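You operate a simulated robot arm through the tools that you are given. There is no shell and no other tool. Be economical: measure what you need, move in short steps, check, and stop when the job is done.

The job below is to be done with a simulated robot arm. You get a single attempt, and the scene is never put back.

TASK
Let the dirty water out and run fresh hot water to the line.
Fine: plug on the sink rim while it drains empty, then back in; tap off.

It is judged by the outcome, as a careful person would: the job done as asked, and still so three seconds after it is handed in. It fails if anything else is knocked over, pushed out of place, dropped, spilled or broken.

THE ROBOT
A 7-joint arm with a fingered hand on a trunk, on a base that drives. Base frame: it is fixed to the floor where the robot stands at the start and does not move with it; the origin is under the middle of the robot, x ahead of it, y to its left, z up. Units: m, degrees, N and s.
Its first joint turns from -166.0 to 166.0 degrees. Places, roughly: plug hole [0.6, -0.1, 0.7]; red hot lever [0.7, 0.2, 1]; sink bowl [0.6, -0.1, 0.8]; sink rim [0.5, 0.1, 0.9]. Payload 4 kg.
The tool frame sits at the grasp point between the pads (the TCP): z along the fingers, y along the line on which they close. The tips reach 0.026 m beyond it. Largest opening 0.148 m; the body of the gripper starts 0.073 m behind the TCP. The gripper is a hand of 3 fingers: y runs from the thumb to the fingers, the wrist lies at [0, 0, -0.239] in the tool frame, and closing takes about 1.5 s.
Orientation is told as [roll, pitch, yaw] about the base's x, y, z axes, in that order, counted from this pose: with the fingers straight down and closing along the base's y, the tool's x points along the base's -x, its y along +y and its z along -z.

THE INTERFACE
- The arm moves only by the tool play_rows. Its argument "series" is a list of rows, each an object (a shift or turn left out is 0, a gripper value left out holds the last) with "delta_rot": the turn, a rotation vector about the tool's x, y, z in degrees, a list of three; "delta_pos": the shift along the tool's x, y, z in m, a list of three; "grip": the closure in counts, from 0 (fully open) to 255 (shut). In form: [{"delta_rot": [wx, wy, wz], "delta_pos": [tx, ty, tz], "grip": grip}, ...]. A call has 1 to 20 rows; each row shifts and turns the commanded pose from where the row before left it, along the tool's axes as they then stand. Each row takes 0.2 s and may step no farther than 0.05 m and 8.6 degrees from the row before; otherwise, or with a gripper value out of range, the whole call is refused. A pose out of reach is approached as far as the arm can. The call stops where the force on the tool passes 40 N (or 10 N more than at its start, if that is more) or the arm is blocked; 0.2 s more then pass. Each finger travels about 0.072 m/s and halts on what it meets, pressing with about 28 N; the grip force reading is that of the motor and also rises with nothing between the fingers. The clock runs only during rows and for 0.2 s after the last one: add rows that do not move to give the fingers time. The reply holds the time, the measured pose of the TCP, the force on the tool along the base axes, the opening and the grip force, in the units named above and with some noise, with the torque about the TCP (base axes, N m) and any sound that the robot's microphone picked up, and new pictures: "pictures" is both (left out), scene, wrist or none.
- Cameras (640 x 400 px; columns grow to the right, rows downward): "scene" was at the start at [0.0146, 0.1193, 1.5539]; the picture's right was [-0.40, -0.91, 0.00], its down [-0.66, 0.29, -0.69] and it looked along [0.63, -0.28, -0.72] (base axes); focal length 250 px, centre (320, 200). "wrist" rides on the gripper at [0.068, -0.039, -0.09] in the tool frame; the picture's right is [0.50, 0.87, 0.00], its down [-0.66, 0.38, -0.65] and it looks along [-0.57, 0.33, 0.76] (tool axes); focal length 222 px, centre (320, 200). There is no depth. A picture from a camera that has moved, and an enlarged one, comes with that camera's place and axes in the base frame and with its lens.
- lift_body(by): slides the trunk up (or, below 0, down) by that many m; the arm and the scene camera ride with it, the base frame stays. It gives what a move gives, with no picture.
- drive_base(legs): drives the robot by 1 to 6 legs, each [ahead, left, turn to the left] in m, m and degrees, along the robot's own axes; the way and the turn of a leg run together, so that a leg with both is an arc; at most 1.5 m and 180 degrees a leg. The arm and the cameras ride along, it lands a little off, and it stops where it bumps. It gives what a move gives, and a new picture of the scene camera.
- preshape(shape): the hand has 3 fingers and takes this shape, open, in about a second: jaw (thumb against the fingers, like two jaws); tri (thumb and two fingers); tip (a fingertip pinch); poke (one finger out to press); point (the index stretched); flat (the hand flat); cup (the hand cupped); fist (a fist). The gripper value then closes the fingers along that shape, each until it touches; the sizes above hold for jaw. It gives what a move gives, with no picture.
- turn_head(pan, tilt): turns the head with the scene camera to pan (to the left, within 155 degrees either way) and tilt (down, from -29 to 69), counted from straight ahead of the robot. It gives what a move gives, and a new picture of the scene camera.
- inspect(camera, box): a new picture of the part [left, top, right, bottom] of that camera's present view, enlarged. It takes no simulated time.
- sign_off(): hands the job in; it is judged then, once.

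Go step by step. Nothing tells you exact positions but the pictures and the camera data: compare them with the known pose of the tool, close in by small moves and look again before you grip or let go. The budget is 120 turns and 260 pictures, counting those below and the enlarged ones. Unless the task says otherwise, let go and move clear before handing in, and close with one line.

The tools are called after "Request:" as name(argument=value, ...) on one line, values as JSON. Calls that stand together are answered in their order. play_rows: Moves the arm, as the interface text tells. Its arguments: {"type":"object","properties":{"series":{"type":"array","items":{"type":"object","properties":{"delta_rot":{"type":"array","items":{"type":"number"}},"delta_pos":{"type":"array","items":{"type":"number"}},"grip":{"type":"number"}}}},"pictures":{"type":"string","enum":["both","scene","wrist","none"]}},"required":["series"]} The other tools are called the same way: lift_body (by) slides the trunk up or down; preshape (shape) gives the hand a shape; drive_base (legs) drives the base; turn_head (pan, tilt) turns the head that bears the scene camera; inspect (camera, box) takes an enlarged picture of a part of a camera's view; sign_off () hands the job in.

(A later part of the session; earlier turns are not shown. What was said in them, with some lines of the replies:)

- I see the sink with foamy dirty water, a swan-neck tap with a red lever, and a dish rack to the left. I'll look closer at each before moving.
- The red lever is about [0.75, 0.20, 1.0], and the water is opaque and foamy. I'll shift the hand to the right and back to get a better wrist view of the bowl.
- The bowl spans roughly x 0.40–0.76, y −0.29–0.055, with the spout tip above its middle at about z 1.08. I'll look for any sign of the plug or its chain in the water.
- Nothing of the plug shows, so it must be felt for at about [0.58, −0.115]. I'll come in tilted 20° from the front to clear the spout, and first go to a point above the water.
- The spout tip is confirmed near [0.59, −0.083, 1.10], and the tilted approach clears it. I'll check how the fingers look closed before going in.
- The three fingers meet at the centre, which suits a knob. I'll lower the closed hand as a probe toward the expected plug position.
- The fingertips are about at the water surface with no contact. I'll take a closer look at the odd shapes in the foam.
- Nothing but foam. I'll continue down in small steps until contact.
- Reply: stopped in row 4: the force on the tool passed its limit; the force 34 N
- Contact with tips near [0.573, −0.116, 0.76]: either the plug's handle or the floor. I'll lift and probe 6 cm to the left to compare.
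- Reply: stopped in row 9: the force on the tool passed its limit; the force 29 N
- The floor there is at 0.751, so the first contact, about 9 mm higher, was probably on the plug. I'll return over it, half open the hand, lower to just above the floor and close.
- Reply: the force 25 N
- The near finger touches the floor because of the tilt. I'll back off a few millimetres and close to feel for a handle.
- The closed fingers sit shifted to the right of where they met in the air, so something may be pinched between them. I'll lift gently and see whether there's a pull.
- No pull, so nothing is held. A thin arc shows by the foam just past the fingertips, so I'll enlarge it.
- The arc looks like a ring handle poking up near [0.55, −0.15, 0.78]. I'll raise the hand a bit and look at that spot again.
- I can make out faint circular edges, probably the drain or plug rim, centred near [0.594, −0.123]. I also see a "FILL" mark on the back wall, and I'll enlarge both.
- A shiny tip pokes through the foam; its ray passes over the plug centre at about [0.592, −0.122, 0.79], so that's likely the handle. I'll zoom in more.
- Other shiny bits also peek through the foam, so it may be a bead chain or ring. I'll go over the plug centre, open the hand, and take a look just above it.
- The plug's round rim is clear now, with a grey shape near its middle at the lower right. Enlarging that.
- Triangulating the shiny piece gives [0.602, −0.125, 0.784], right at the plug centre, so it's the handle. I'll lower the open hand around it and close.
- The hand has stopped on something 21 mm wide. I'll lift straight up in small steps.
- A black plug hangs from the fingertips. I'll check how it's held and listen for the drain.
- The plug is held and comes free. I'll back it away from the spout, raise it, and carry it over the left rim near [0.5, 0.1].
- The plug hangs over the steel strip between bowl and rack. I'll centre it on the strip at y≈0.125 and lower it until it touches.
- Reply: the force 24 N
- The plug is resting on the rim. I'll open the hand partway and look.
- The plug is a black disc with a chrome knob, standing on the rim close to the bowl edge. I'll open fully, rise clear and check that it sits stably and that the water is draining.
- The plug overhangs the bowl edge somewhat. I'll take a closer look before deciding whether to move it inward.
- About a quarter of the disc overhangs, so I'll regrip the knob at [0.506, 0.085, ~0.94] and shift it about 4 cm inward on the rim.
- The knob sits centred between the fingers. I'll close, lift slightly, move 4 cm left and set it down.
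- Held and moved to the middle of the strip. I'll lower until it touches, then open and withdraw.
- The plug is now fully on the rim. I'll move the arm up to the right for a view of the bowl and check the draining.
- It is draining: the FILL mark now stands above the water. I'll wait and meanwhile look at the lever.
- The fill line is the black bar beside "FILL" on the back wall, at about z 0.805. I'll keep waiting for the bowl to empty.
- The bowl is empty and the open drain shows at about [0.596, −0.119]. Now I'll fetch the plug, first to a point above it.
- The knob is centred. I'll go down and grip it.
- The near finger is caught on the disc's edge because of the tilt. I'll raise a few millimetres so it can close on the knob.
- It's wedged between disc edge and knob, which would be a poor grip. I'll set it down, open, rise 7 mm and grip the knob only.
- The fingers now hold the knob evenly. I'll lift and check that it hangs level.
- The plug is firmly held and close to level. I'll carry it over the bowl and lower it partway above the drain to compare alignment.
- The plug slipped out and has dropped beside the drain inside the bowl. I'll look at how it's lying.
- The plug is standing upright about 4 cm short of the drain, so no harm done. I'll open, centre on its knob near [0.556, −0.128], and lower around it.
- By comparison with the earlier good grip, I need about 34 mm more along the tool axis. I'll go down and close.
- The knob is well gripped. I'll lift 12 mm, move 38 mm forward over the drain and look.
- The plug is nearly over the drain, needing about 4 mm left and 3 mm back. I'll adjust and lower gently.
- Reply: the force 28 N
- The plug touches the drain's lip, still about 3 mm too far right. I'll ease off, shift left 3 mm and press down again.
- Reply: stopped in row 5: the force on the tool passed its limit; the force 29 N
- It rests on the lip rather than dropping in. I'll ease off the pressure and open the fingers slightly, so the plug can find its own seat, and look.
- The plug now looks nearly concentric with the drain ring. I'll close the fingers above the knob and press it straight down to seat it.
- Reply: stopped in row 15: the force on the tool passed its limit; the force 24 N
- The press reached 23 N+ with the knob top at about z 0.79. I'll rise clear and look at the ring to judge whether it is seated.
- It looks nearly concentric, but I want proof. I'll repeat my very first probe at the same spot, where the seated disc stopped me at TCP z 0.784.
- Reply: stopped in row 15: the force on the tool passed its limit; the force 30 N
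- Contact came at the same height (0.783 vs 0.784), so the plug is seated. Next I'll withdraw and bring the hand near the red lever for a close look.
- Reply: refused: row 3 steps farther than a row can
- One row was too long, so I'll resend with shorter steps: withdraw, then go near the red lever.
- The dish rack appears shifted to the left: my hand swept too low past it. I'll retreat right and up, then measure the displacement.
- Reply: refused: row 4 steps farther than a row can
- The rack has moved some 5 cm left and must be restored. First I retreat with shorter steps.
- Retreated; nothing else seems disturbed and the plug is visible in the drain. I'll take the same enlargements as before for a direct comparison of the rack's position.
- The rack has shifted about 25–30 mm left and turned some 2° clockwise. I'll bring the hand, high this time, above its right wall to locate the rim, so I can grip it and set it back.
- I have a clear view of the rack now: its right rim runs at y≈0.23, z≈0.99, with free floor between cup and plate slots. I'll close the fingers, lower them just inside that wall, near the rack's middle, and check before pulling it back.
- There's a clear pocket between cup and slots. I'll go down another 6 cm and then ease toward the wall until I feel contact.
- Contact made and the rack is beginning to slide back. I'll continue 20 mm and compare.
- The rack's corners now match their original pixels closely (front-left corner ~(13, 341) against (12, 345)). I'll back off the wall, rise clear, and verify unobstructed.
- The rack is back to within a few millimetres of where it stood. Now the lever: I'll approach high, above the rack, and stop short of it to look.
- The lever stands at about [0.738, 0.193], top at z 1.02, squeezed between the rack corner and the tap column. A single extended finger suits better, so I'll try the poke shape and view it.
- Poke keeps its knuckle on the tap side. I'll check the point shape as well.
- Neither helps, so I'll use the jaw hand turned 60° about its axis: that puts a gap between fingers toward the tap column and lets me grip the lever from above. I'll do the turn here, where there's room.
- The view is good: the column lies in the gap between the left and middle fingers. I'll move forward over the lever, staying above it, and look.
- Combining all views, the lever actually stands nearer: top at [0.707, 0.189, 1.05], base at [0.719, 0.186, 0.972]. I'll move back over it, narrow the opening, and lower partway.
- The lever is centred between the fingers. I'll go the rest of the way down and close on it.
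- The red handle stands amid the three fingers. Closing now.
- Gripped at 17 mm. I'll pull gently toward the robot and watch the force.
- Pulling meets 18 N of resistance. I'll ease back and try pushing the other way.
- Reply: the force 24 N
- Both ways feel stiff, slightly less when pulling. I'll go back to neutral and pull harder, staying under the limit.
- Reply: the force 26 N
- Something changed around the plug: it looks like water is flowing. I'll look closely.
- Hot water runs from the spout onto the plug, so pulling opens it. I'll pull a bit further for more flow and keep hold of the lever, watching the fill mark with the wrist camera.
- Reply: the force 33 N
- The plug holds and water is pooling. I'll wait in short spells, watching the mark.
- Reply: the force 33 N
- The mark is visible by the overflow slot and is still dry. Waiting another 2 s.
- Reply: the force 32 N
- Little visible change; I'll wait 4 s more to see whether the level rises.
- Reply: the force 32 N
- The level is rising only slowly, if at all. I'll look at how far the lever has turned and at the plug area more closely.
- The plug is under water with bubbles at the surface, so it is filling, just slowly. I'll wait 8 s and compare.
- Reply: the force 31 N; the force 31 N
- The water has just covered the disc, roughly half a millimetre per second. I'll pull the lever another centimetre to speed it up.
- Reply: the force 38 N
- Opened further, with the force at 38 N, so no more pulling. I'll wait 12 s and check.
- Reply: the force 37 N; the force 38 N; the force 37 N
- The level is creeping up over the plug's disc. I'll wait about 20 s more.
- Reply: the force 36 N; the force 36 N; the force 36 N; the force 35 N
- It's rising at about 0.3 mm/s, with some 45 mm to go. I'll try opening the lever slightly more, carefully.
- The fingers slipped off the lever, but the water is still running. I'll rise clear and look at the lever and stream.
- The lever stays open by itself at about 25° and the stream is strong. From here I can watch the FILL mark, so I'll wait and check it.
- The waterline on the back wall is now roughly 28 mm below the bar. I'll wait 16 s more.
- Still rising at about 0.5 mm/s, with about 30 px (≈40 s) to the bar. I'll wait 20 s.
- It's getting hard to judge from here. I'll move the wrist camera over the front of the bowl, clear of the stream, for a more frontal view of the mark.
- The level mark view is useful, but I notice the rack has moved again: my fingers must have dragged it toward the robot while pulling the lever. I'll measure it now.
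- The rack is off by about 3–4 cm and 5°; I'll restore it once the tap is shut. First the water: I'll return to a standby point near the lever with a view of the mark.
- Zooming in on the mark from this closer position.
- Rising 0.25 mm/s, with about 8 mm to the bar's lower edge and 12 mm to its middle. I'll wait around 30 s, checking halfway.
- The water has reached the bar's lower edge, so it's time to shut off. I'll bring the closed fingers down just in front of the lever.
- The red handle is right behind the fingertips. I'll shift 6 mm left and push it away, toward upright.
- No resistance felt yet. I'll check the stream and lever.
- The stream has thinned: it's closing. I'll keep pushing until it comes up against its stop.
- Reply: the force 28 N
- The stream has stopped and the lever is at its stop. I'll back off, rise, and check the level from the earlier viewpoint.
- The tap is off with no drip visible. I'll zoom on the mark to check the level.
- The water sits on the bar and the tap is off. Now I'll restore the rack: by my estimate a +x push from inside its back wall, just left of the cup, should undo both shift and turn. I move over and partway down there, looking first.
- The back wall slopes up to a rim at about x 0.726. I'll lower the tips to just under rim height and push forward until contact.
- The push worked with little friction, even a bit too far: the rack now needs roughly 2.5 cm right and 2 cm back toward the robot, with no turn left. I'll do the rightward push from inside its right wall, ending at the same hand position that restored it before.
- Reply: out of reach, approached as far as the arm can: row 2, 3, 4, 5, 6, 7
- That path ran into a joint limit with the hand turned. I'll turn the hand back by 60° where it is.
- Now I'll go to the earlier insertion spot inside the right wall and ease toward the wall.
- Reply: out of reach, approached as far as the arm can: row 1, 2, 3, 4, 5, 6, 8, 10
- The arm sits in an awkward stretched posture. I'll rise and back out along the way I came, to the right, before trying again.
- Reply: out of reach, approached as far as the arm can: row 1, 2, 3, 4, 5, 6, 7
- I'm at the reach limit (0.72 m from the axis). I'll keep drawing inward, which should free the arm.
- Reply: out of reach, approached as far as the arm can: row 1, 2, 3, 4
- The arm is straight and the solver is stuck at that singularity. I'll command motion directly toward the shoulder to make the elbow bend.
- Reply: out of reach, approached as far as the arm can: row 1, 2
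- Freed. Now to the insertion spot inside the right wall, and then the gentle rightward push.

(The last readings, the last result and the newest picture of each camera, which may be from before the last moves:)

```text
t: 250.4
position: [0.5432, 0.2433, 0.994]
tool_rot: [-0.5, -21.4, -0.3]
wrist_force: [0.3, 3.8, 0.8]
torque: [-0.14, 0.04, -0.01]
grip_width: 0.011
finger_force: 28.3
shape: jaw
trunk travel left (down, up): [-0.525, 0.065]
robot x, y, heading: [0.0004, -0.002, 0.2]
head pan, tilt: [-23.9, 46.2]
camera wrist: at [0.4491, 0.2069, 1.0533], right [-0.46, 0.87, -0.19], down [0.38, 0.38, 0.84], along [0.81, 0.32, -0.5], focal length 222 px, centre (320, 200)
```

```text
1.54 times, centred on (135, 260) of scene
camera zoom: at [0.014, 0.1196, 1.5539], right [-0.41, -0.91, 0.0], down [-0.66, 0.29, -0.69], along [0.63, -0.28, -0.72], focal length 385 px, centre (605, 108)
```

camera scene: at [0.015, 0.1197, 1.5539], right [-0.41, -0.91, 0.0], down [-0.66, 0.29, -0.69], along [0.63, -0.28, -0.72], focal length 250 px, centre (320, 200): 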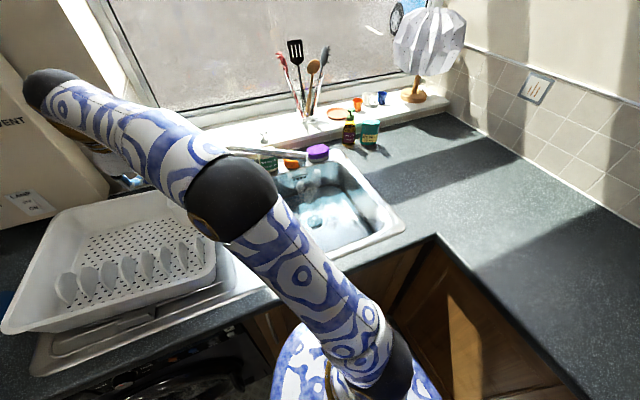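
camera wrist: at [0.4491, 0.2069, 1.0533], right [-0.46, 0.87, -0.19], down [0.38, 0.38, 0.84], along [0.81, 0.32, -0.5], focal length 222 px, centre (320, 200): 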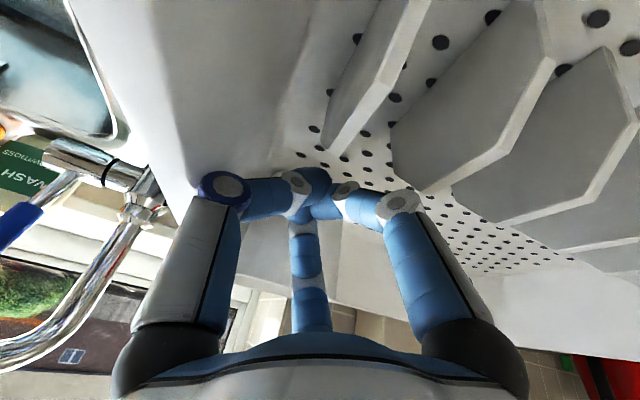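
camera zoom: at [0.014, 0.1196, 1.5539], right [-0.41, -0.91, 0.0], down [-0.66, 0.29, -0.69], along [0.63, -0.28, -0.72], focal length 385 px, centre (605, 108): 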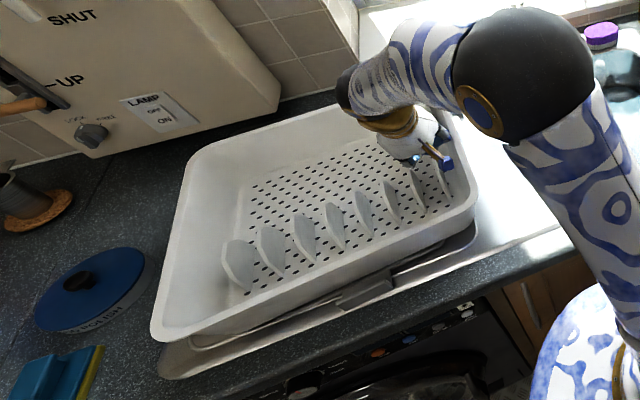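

The rack is now about 4–5° too far counter-clockwise, with its right wall at the correct place. A small forward push on the outside of its front wall near the left corner should cure that. I'll rise and move round to there.

Request:
play_rows(series=[{"delta_pos": [0, 0.008, 0]}, {"delta_pos": [-0.0128, 0, -0.0326]}, {"delta_pos": [-0.0128, 0, -0.0326]}, {"delta_pos": [-0.0128, 0, -0.0326]}, {"delta_pos": [-0.0128, 0, -0.0326]}, {"delta_pos": [0.04, 0, -0.0157]}, {"delta_pos": [0.04, 0, -0.0157]}, {"delta_pos": [0.04, 0, -0.0157]}, {"delta_pos": [0.04, 0, -0.0157]}, {"delta_pos": [0.04, 0, -0.0157]}, {"delta_pos": [0, 0.0443, 0]}, {"delta_pos": [0, 0.0443, 0]}, {"delta_pos": [0, 0.0443, 0]}, {"delta_pos": [0, 0.0443, 0]}, {"delta_pos": [0, 0.0443, 0]}, {"delta_pos": [0, 0.0443, 0]}, {"delta_pos": [0, 0.0443, 0]}, {}])

Request:
inspect(camera="scene", box=[180, 120, 360, 270])

```text
t: 254.2
position: [0.3299, 0.5644, 1.1313]
tool_rot: [-0.5, -21.4, -0.2]
wrist_force: [-0.1, 1.1, 0.3]
torque: [-0.01, 0.01, 0.02]
grip_width: 0.0109
finger_force: 27.9
shape: jaw
trunk travel left (down, up): [-0.525, 0.065]
robot x, y, heading: [0.0022, 0.001, -0.2]
head pan, tilt: [-23.9, 46.2]
camera scene: at [0.0139, 0.1192, 1.5539], right [-0.41, -0.91, 0.0], down [-0.66, 0.29, -0.69], along [0.63, -0.28, -0.72], focal length 250 px, centre (320, 200)
camera wrist: at [0.2344, 0.529, 1.1904], right [-0.46, 0.87, -0.19], down [0.37, 0.38, 0.84], along [0.81, 0.32, -0.5], focal length 222 px, centre (320, 200)
```

scene: 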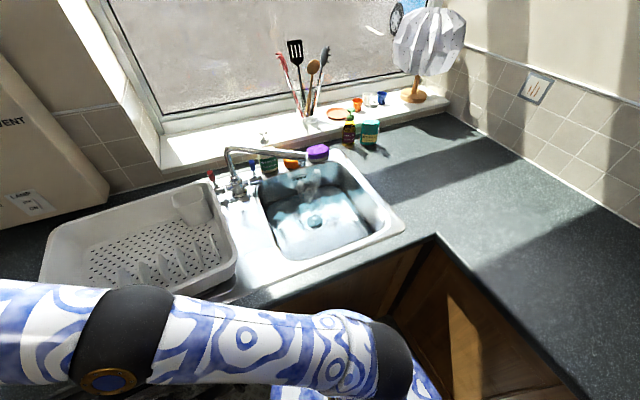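
wrist: 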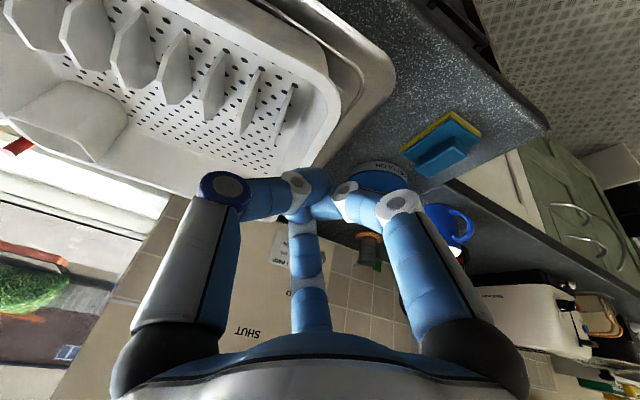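

```text
2.67 times, centred on (270, 195) of scene
camera zoom: at [0.0139, 0.1192, 1.5539], right [-0.41, -0.91, 0.0], down [-0.66, 0.29, -0.69], along [0.63, -0.28, -0.72], focal length 668 px, centre (453, 213)
```

zoom: 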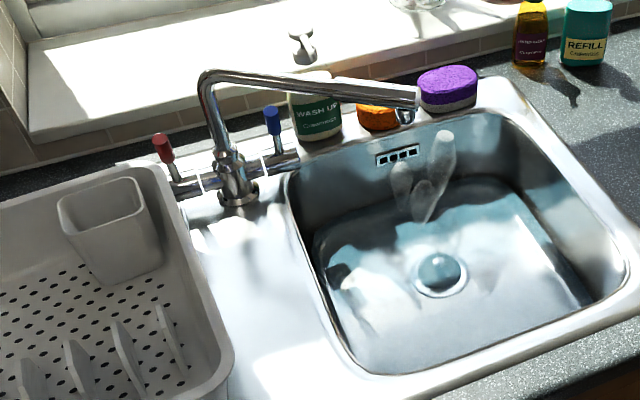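

The water and plug look right. The rack needs about a 4° clockwise turn; I'll lower in front of its front rim at y≈0.52 and push it forward about 2 cm.

Request:
play_rows(series=[{"delta_pos": [0.0186, -0.045, -0.0073]}, {"delta_pos": [0.016, 0, 0.0407]}, {"delta_pos": [0.016, 0, 0.0407]}, {"delta_pos": [0.016, 0, 0.0407]}, {}, {"delta_pos": [-0.007, 0, 0.0027]}, {"delta_pos": [-0.007, 0, 0.0027]}, {"delta_pos": [-0.007, 0, 0.0027]}, {"delta_pos": [-0.007, 0, 0.0027]}, {"delta_pos": [-0.007, 0, 0.0027]}, {}], pictures="wrist")

Request:
inspect(camera="scene", box=[180, 120, 360, 270])

```text
t: 256.6
position: [0.3492, 0.5196, 1.0021]
tool_rot: [-0.5, -21.4, -0.3]
wrist_force: [-3.8, 0.3, 0.5]
torque: [0.01, -0.08, 0.05]
grip_width: 0.0106
finger_force: 27.9
shape: jaw
trunk travel left (down, up): [-0.525, 0.065]
robot x, y, heading: [-0.0044, 0.0008, -0.1]
head pan, tilt: [-23.9, 46.2]
camera wrist: at [0.2539, 0.4816, 1.0618], right [-0.46, 0.87, -0.19], down [0.37, 0.38, 0.84], along [0.81, 0.32, -0.5], focal length 222 px, centre (320, 200)
```

wrist: 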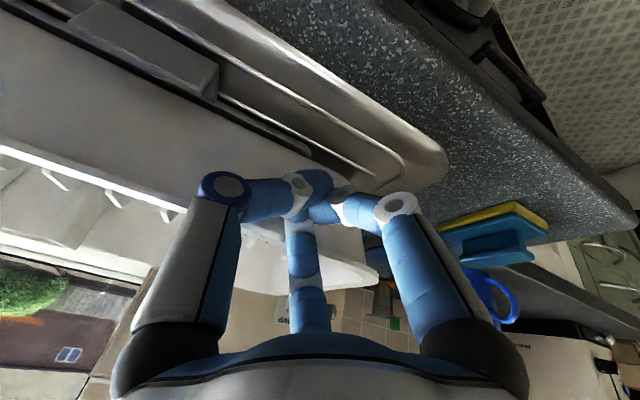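

```text
2.67 times, centred on (270, 195) of scene
camera zoom: at [0.0135, 0.1193, 1.5539], right [-0.41, -0.91, 0.0], down [-0.66, 0.29, -0.69], along [0.63, -0.28, -0.72], focal length 668 px, centre (453, 213)
```

zoom: 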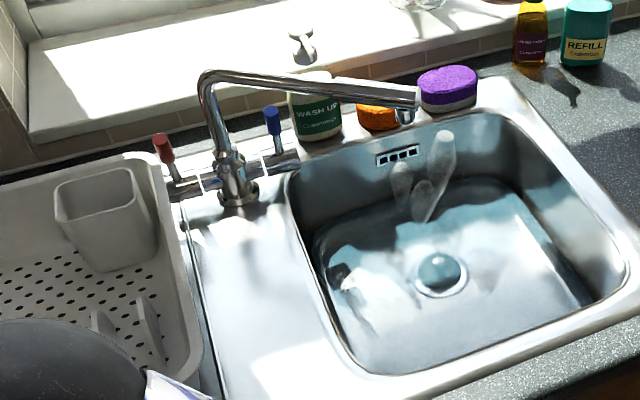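

It has turned back, though my fingers may be lifting its front edge a little. I'll back away, rise, and move clear to judge it settled.

Request:
play_rows(series=[{"delta_pos": [0.014, 0, -0.0055]}, {"delta_pos": [0.014, 0, -0.0055]}, {"delta_pos": [-0.016, 0, -0.0407]}, {"delta_pos": [-0.016, 0, -0.0407]}, {"delta_pos": [-0.016, 0, -0.0407]}, {"delta_pos": [-0.016, 0, -0.0407]}, {"delta_pos": [-0.016, -0.03, -0.03]}, {"delta_pos": [0, -0.045, 0]}, {"delta_pos": [0, -0.045, 0]}, {"delta_pos": [0, -0.045, 0]}, {"delta_pos": [0, -0.045, 0]}, {"delta_pos": [0, -0.045, 0]}, {"delta_pos": [0, -0.045, 0]}, {"delta_pos": [-0.02, -0.045, 0]}, {"delta_pos": [-0.02, -0.045, 0]}, {"delta_pos": [-0.02, -0.045, 0]}, {"delta_pos": [0, -0.045, 0]}, {"delta_pos": [0, -0.045, 0]}, {"delta_pos": [0, -0.045, 0]}], pictures="scene")

Request:
inspect(camera="scene", box=[180, 120, 360, 270])

Request:
inspect(camera="scene", box=[0, 130, 270, 390])

Request:
inspect(camera="scene", box=[280, 160, 350, 210])

```text
t: 260.6
position: [0.3768, -0.0516, 1.2355]
tool_rot: [-0.6, -21.4, -0.2]
wrist_force: [-0.8, -0.5, -0.1]
torque: [0.02, -0.05, -0.01]
grip_width: 0.0104
finger_force: 28.0
shape: jaw
trunk travel left (down, up): [-0.525, 0.065]
robot x, y, heading: [-0.001, -0.0031, 0.0]
head pan, tilt: [-23.9, 46.2]
camera scene: at [0.0139, 0.1187, 1.554], right [-0.41, -0.91, 0.0], down [-0.66, 0.29, -0.69], along [0.63, -0.28, -0.72], focal length 250 px, centre (320, 200)
```

scene: 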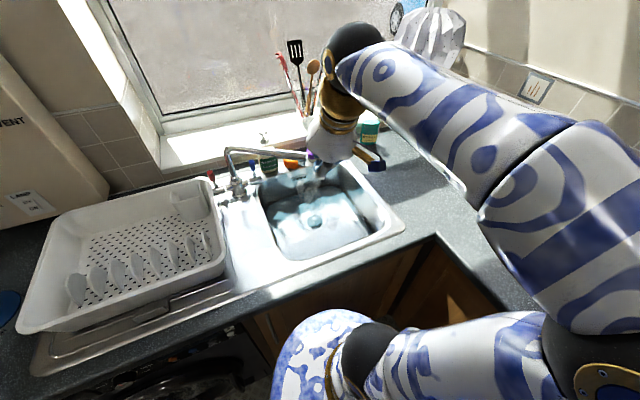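

```text
2.67 times, centred on (270, 195) of scene
camera zoom: at [0.0139, 0.1187, 1.554], right [-0.41, -0.91, 0.0], down [-0.66, 0.29, -0.69], along [0.63, -0.28, -0.72], focal length 668 px, centre (453, 213)
```

zoom: 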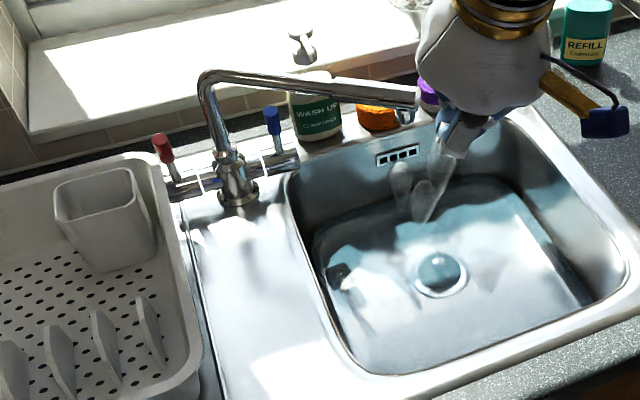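

```text
1.54 times, centred on (135, 260) of scene
camera zoom: at [0.0139, 0.1187, 1.554], right [-0.41, -0.91, 0.0], down [-0.66, 0.29, -0.69], along [0.63, -0.28, -0.72], focal length 385 px, centre (605, 108)
```

zoom: 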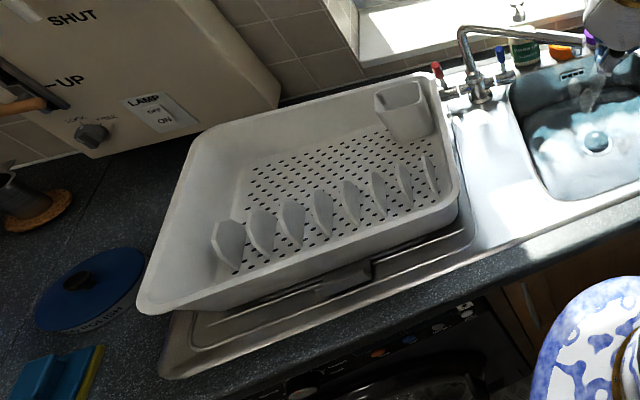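

```text
8.00 times, centred on (315, 185) of scene
camera zoom: at [0.0139, 0.1187, 1.554], right [-0.41, -0.91, 0.0], down [-0.66, 0.29, -0.69], along [0.63, -0.28, -0.72], focal length 2003 px, centre (360, 320)
```

zoom: 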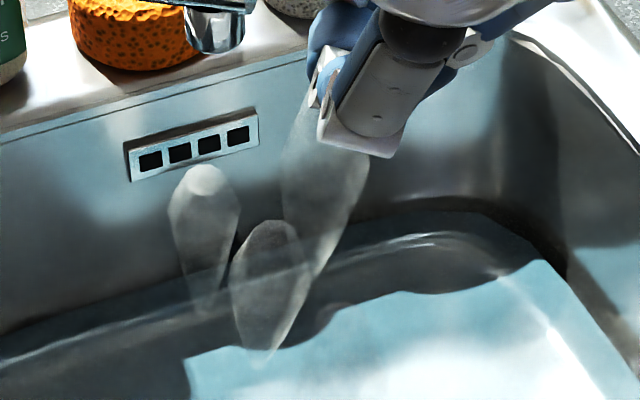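

The level sits at the line and nothing drips. The rack is still about 2.5 cm too far forward (and 2–3° counter-clockwise), so I'll make one last correction by drawing it toward the robot via a plate divider near y≈0.34.

Request:
play_rows(series=[{"delta_pos": [0, 0.0441, 0]}, {"delta_pos": [0, 0.0441, 0]}, {"delta_pos": [0, 0.0441, 0]}, {"delta_pos": [0, 0.0441, 0]}, {"delta_pos": [0, 0.0441, 0]}, {"delta_pos": [0, 0.0441, 0]}, {"delta_pos": [0, 0.0441, 0]}, {"delta_pos": [0, 0.0441, 0]}, {"delta_pos": [0, 0.0441, 0]}, {"delta_pos": [-0.0397, 0, 0.0156]}, {"delta_pos": [-0.0397, 0, 0.0156]}, {"delta_pos": [-0.0397, 0, 0.0156]}, {"delta_pos": [-0.0397, 0, 0.0156]}, {"delta_pos": [-0.0397, 0, 0.0156]}, {"delta_pos": [0.0164, 0, 0.0419]}, {"delta_pos": [0.0164, 0, 0.0419]}, {"delta_pos": [0.0164, 0, 0.0419]}, {}], pictures="wrist")

Request:
inspect(camera="wrist", box=[220, 0, 480, 220])

```text
t: 264.4
position: [0.5833, 0.3409, 1.0919]
tool_rot: [-0.6, -21.5, -0.4]
wrist_force: [0.3, -0.1, -0.6]
torque: [-0.01, -0.02, 0.0]
grip_width: 0.0106
finger_force: 27.9
shape: jaw
out of reach, approached as far as the arm can: row 14
trunk travel left (down, up): [-0.525, 0.065]
robot x, y, heading: [-0.0039, -0.0028, -0.3]
head pan, tilt: [-23.9, 46.2]
camera wrist: at [0.4878, 0.305, 1.1515], right [-0.46, 0.87, -0.19], down [0.37, 0.38, 0.84], along [0.81, 0.32, -0.5], focal length 222 px, centre (320, 200)
```

wrist: 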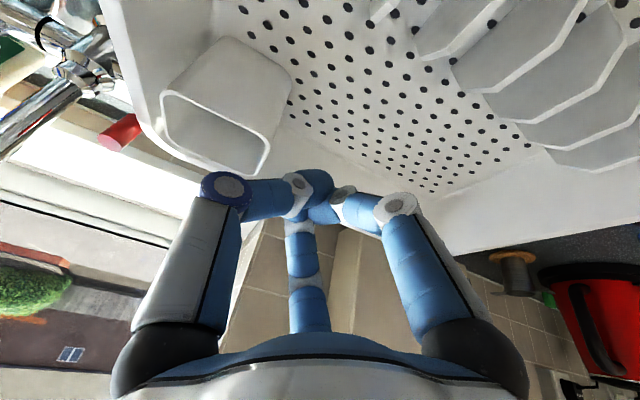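

```text
1.82 times, centred on (350, 110) of wrist
camera zoom: at [0.4878, 0.305, 1.1515], right [-0.46, 0.87, -0.19], down [0.37, 0.38, 0.84], along [0.81, 0.32, -0.5], focal length 404 px, centre (266, 364)
```

zoom: 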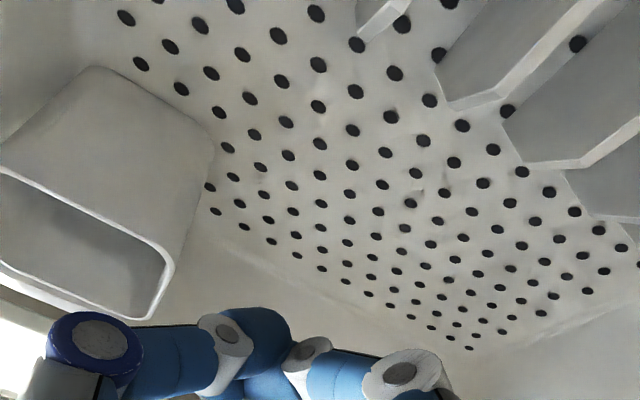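

The nearest divider's back edge is at about [0.556, 0.346]. I'll lower behind it and draw it toward the robot.

Request:
play_rows(series=[{"delta_pos": [0.0146, 0.005, 0.0372]}, {"delta_pos": [0.0146, 0, 0.0372]}, {"delta_pos": [0.0146, 0, 0.0372]}, {}, {"delta_pos": [0.0067, 0, -0.0026]}, {"delta_pos": [0.0067, 0, -0.0026]}, {"delta_pos": [0.0067, 0, -0.0026]}, {"delta_pos": [0.0067, 0, -0.0026]}, {"delta_pos": [0.0067, 0, -0.0026]}, {}], pictures="none")

Request:
inspect(camera="scene", box=[0, 130, 270, 390])

Request:
inspect(camera="scene", box=[180, 120, 360, 270])

```text
t: 266.6
position: [0.5467, 0.3471, 0.9732]
tool_rot: [-0.6, -21.4, -0.2]
wrist_force: [2.7, -0.8, 0.8]
torque: [0.0, 0.04, 0.07]
grip_width: 0.0105
finger_force: 28.1
shape: jaw
trunk travel left (down, up): [-0.525, 0.065]
robot x, y, heading: [0.0002, -0.0014, 0.1]
head pan, tilt: [-23.9, 46.2]
```

```text
1.54 times, centred on (135, 260) of scene
camera zoom: at [0.0143, 0.1191, 1.554], right [-0.41, -0.91, 0.0], down [-0.66, 0.29, -0.69], along [0.63, -0.28, -0.72], focal length 385 px, centre (605, 108)
```

zoom: 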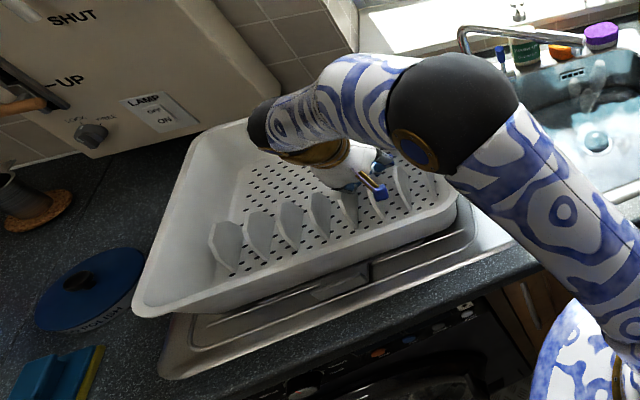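

```text
2.67 times, centred on (270, 195) of scene
camera zoom: at [0.0143, 0.1191, 1.554], right [-0.41, -0.91, 0.0], down [-0.66, 0.29, -0.69], along [0.63, -0.28, -0.72], focal length 668 px, centre (453, 213)
```

zoom: 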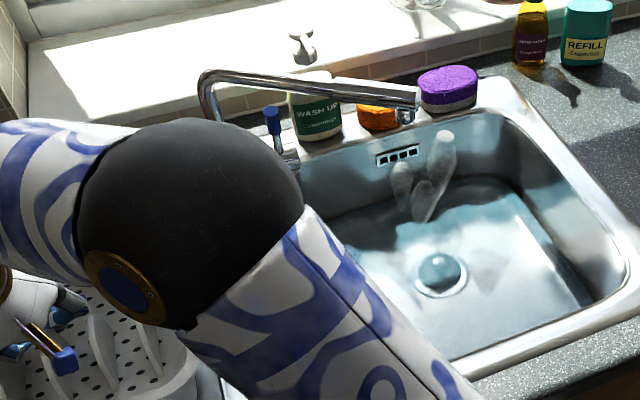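

It's following well. About 1 cm more, then I'll lift out and move clear.

Request:
play_rows(series=[{"delta_pos": [0.0056, 0, -0.0022]}, {"delta_pos": [0.0056, 0, -0.0022]}, {}, {"delta_pos": [-0.0075, 0, 0.0029]}, {"delta_pos": [-0.0146, 0, -0.0372]}, {"delta_pos": [-0.0146, 0, -0.0372]}, {"delta_pos": [-0.0146, 0, -0.0372]}, {"delta_pos": [-0.0146, 0, -0.0372]}, {"delta_pos": [0.035, -0.03, -0.0137]}, {"delta_pos": [0.035, -0.03, -0.0137]}, {"delta_pos": [0.035, -0.03, -0.0137]}, {"delta_pos": [0.03, -0.035, -0.0117]}, {"delta_pos": [0, -0.045, 0]}, {"delta_pos": [0, -0.045, 0]}, {"delta_pos": [0, -0.045, 0]}, {"delta_pos": [0, -0.045, 0]}, {"delta_pos": [0, -0.045, 0]}, {"delta_pos": [0, -0.045, 0]}, {"delta_pos": [0, -0.04, 0]}, {}], pictures="scene")

Request:
inspect(camera="scene", box=[180, 120, 360, 270])

Request:
inspect(camera="scene", box=[0, 130, 270, 390])

Request:
inspect(camera="scene", box=[280, 160, 350, 210])

```text
t: 270.8
position: [0.3925, -0.088, 1.1396]
tool_rot: [-0.5, -21.4, -0.3]
wrist_force: [-0.3, -0.2, 0.2]
torque: [0.02, 0.02, 0.0]
grip_width: 0.01
finger_force: 27.8
shape: jaw
trunk travel left (down, up): [-0.525, 0.065]
robot x, y, heading: [0.0003, 0.0006, -0.1]
head pan, tilt: [-23.9, 46.2]
camera scene: at [0.0138, 0.1189, 1.554], right [-0.41, -0.91, 0.0], down [-0.66, 0.29, -0.69], along [0.63, -0.28, -0.72], focal length 250 px, centre (320, 200)
```

scene: 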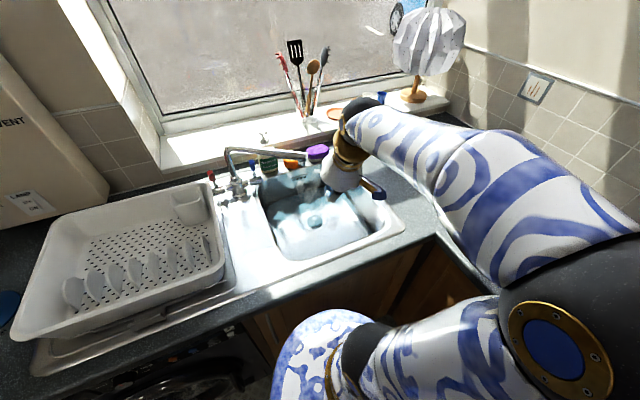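

```text
2.67 times, centred on (270, 195) of scene
camera zoom: at [0.0138, 0.1189, 1.554], right [-0.41, -0.91, 0.0], down [-0.66, 0.29, -0.69], along [0.63, -0.28, -0.72], focal length 668 px, centre (453, 213)
```

zoom: 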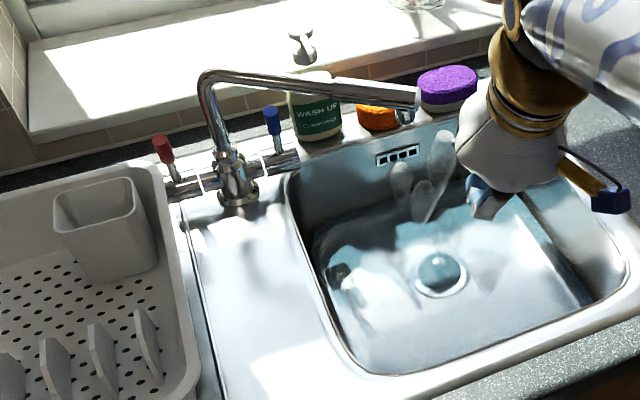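

```text
1.54 times, centred on (135, 260) of scene
camera zoom: at [0.0138, 0.1189, 1.554], right [-0.41, -0.91, 0.0], down [-0.66, 0.29, -0.69], along [0.63, -0.28, -0.72], focal length 385 px, centre (605, 108)
```

zoom: 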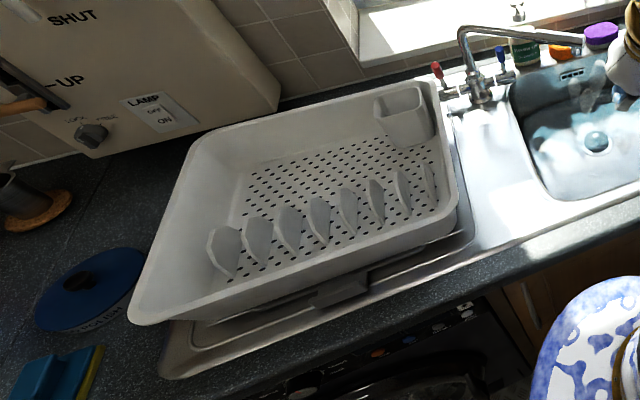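

```text
8.00 times, centred on (315, 185) of scene
camera zoom: at [0.0138, 0.1189, 1.554], right [-0.41, -0.91, 0.0], down [-0.66, 0.29, -0.69], along [0.63, -0.28, -0.72], focal length 2003 px, centre (360, 320)
```

zoom: 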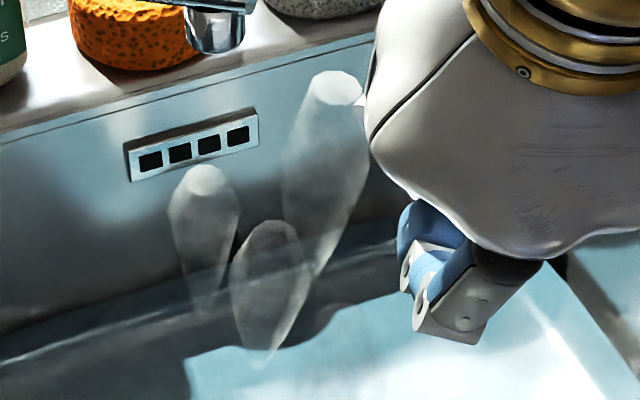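

The rack is back within a centimetre of its original place. I'll check the water level against the bar once more with the wrist camera.

Request:
inspect(camera="wrist", box=[220, 90, 340, 180])

Request:
inspect(camera="scene", box=[295, 170, 325, 195])

```text
4.44 times, centred on (280, 135) of wrist
camera zoom: at [0.2975, -0.1238, 1.198], right [-0.46, 0.87, -0.19], down [0.37, 0.38, 0.84], along [0.81, 0.32, -0.5], focal length 987 px, centre (498, 489)
```

zoom: 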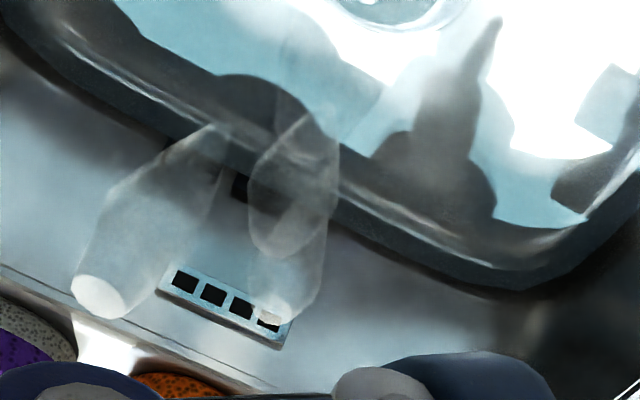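

```text
16.00 times, centred on (310, 182) of scene
camera zoom: at [0.0138, 0.1189, 1.554], right [-0.41, -0.91, 0.0], down [-0.66, 0.29, -0.69], along [0.63, -0.28, -0.72], focal length 4006 px, centre (480, 480)
```

zoom: 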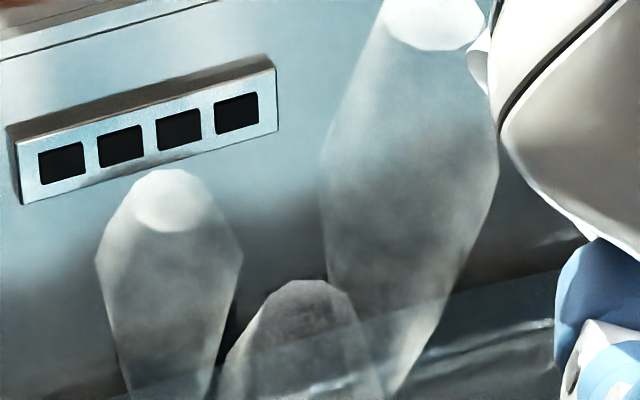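

The water stands at the fill bar and has held there since I shut the tap. The plug is seated, the lever is back at off, the hand is clear, and the rack is back where it stood, so I'm handing in.

Request:
sign_off()

```text
The job is handed in.
```

The sink was drained with the plug resting on the rim, the plug is back in, and fresh hot water stands at the lower edge of the FILL bar with the tap off. The plug slipped from my grip once and dropped inside the bowl. I also knocked the dish rack out of place twice and pushed it back to within about a centimetre of where it was.
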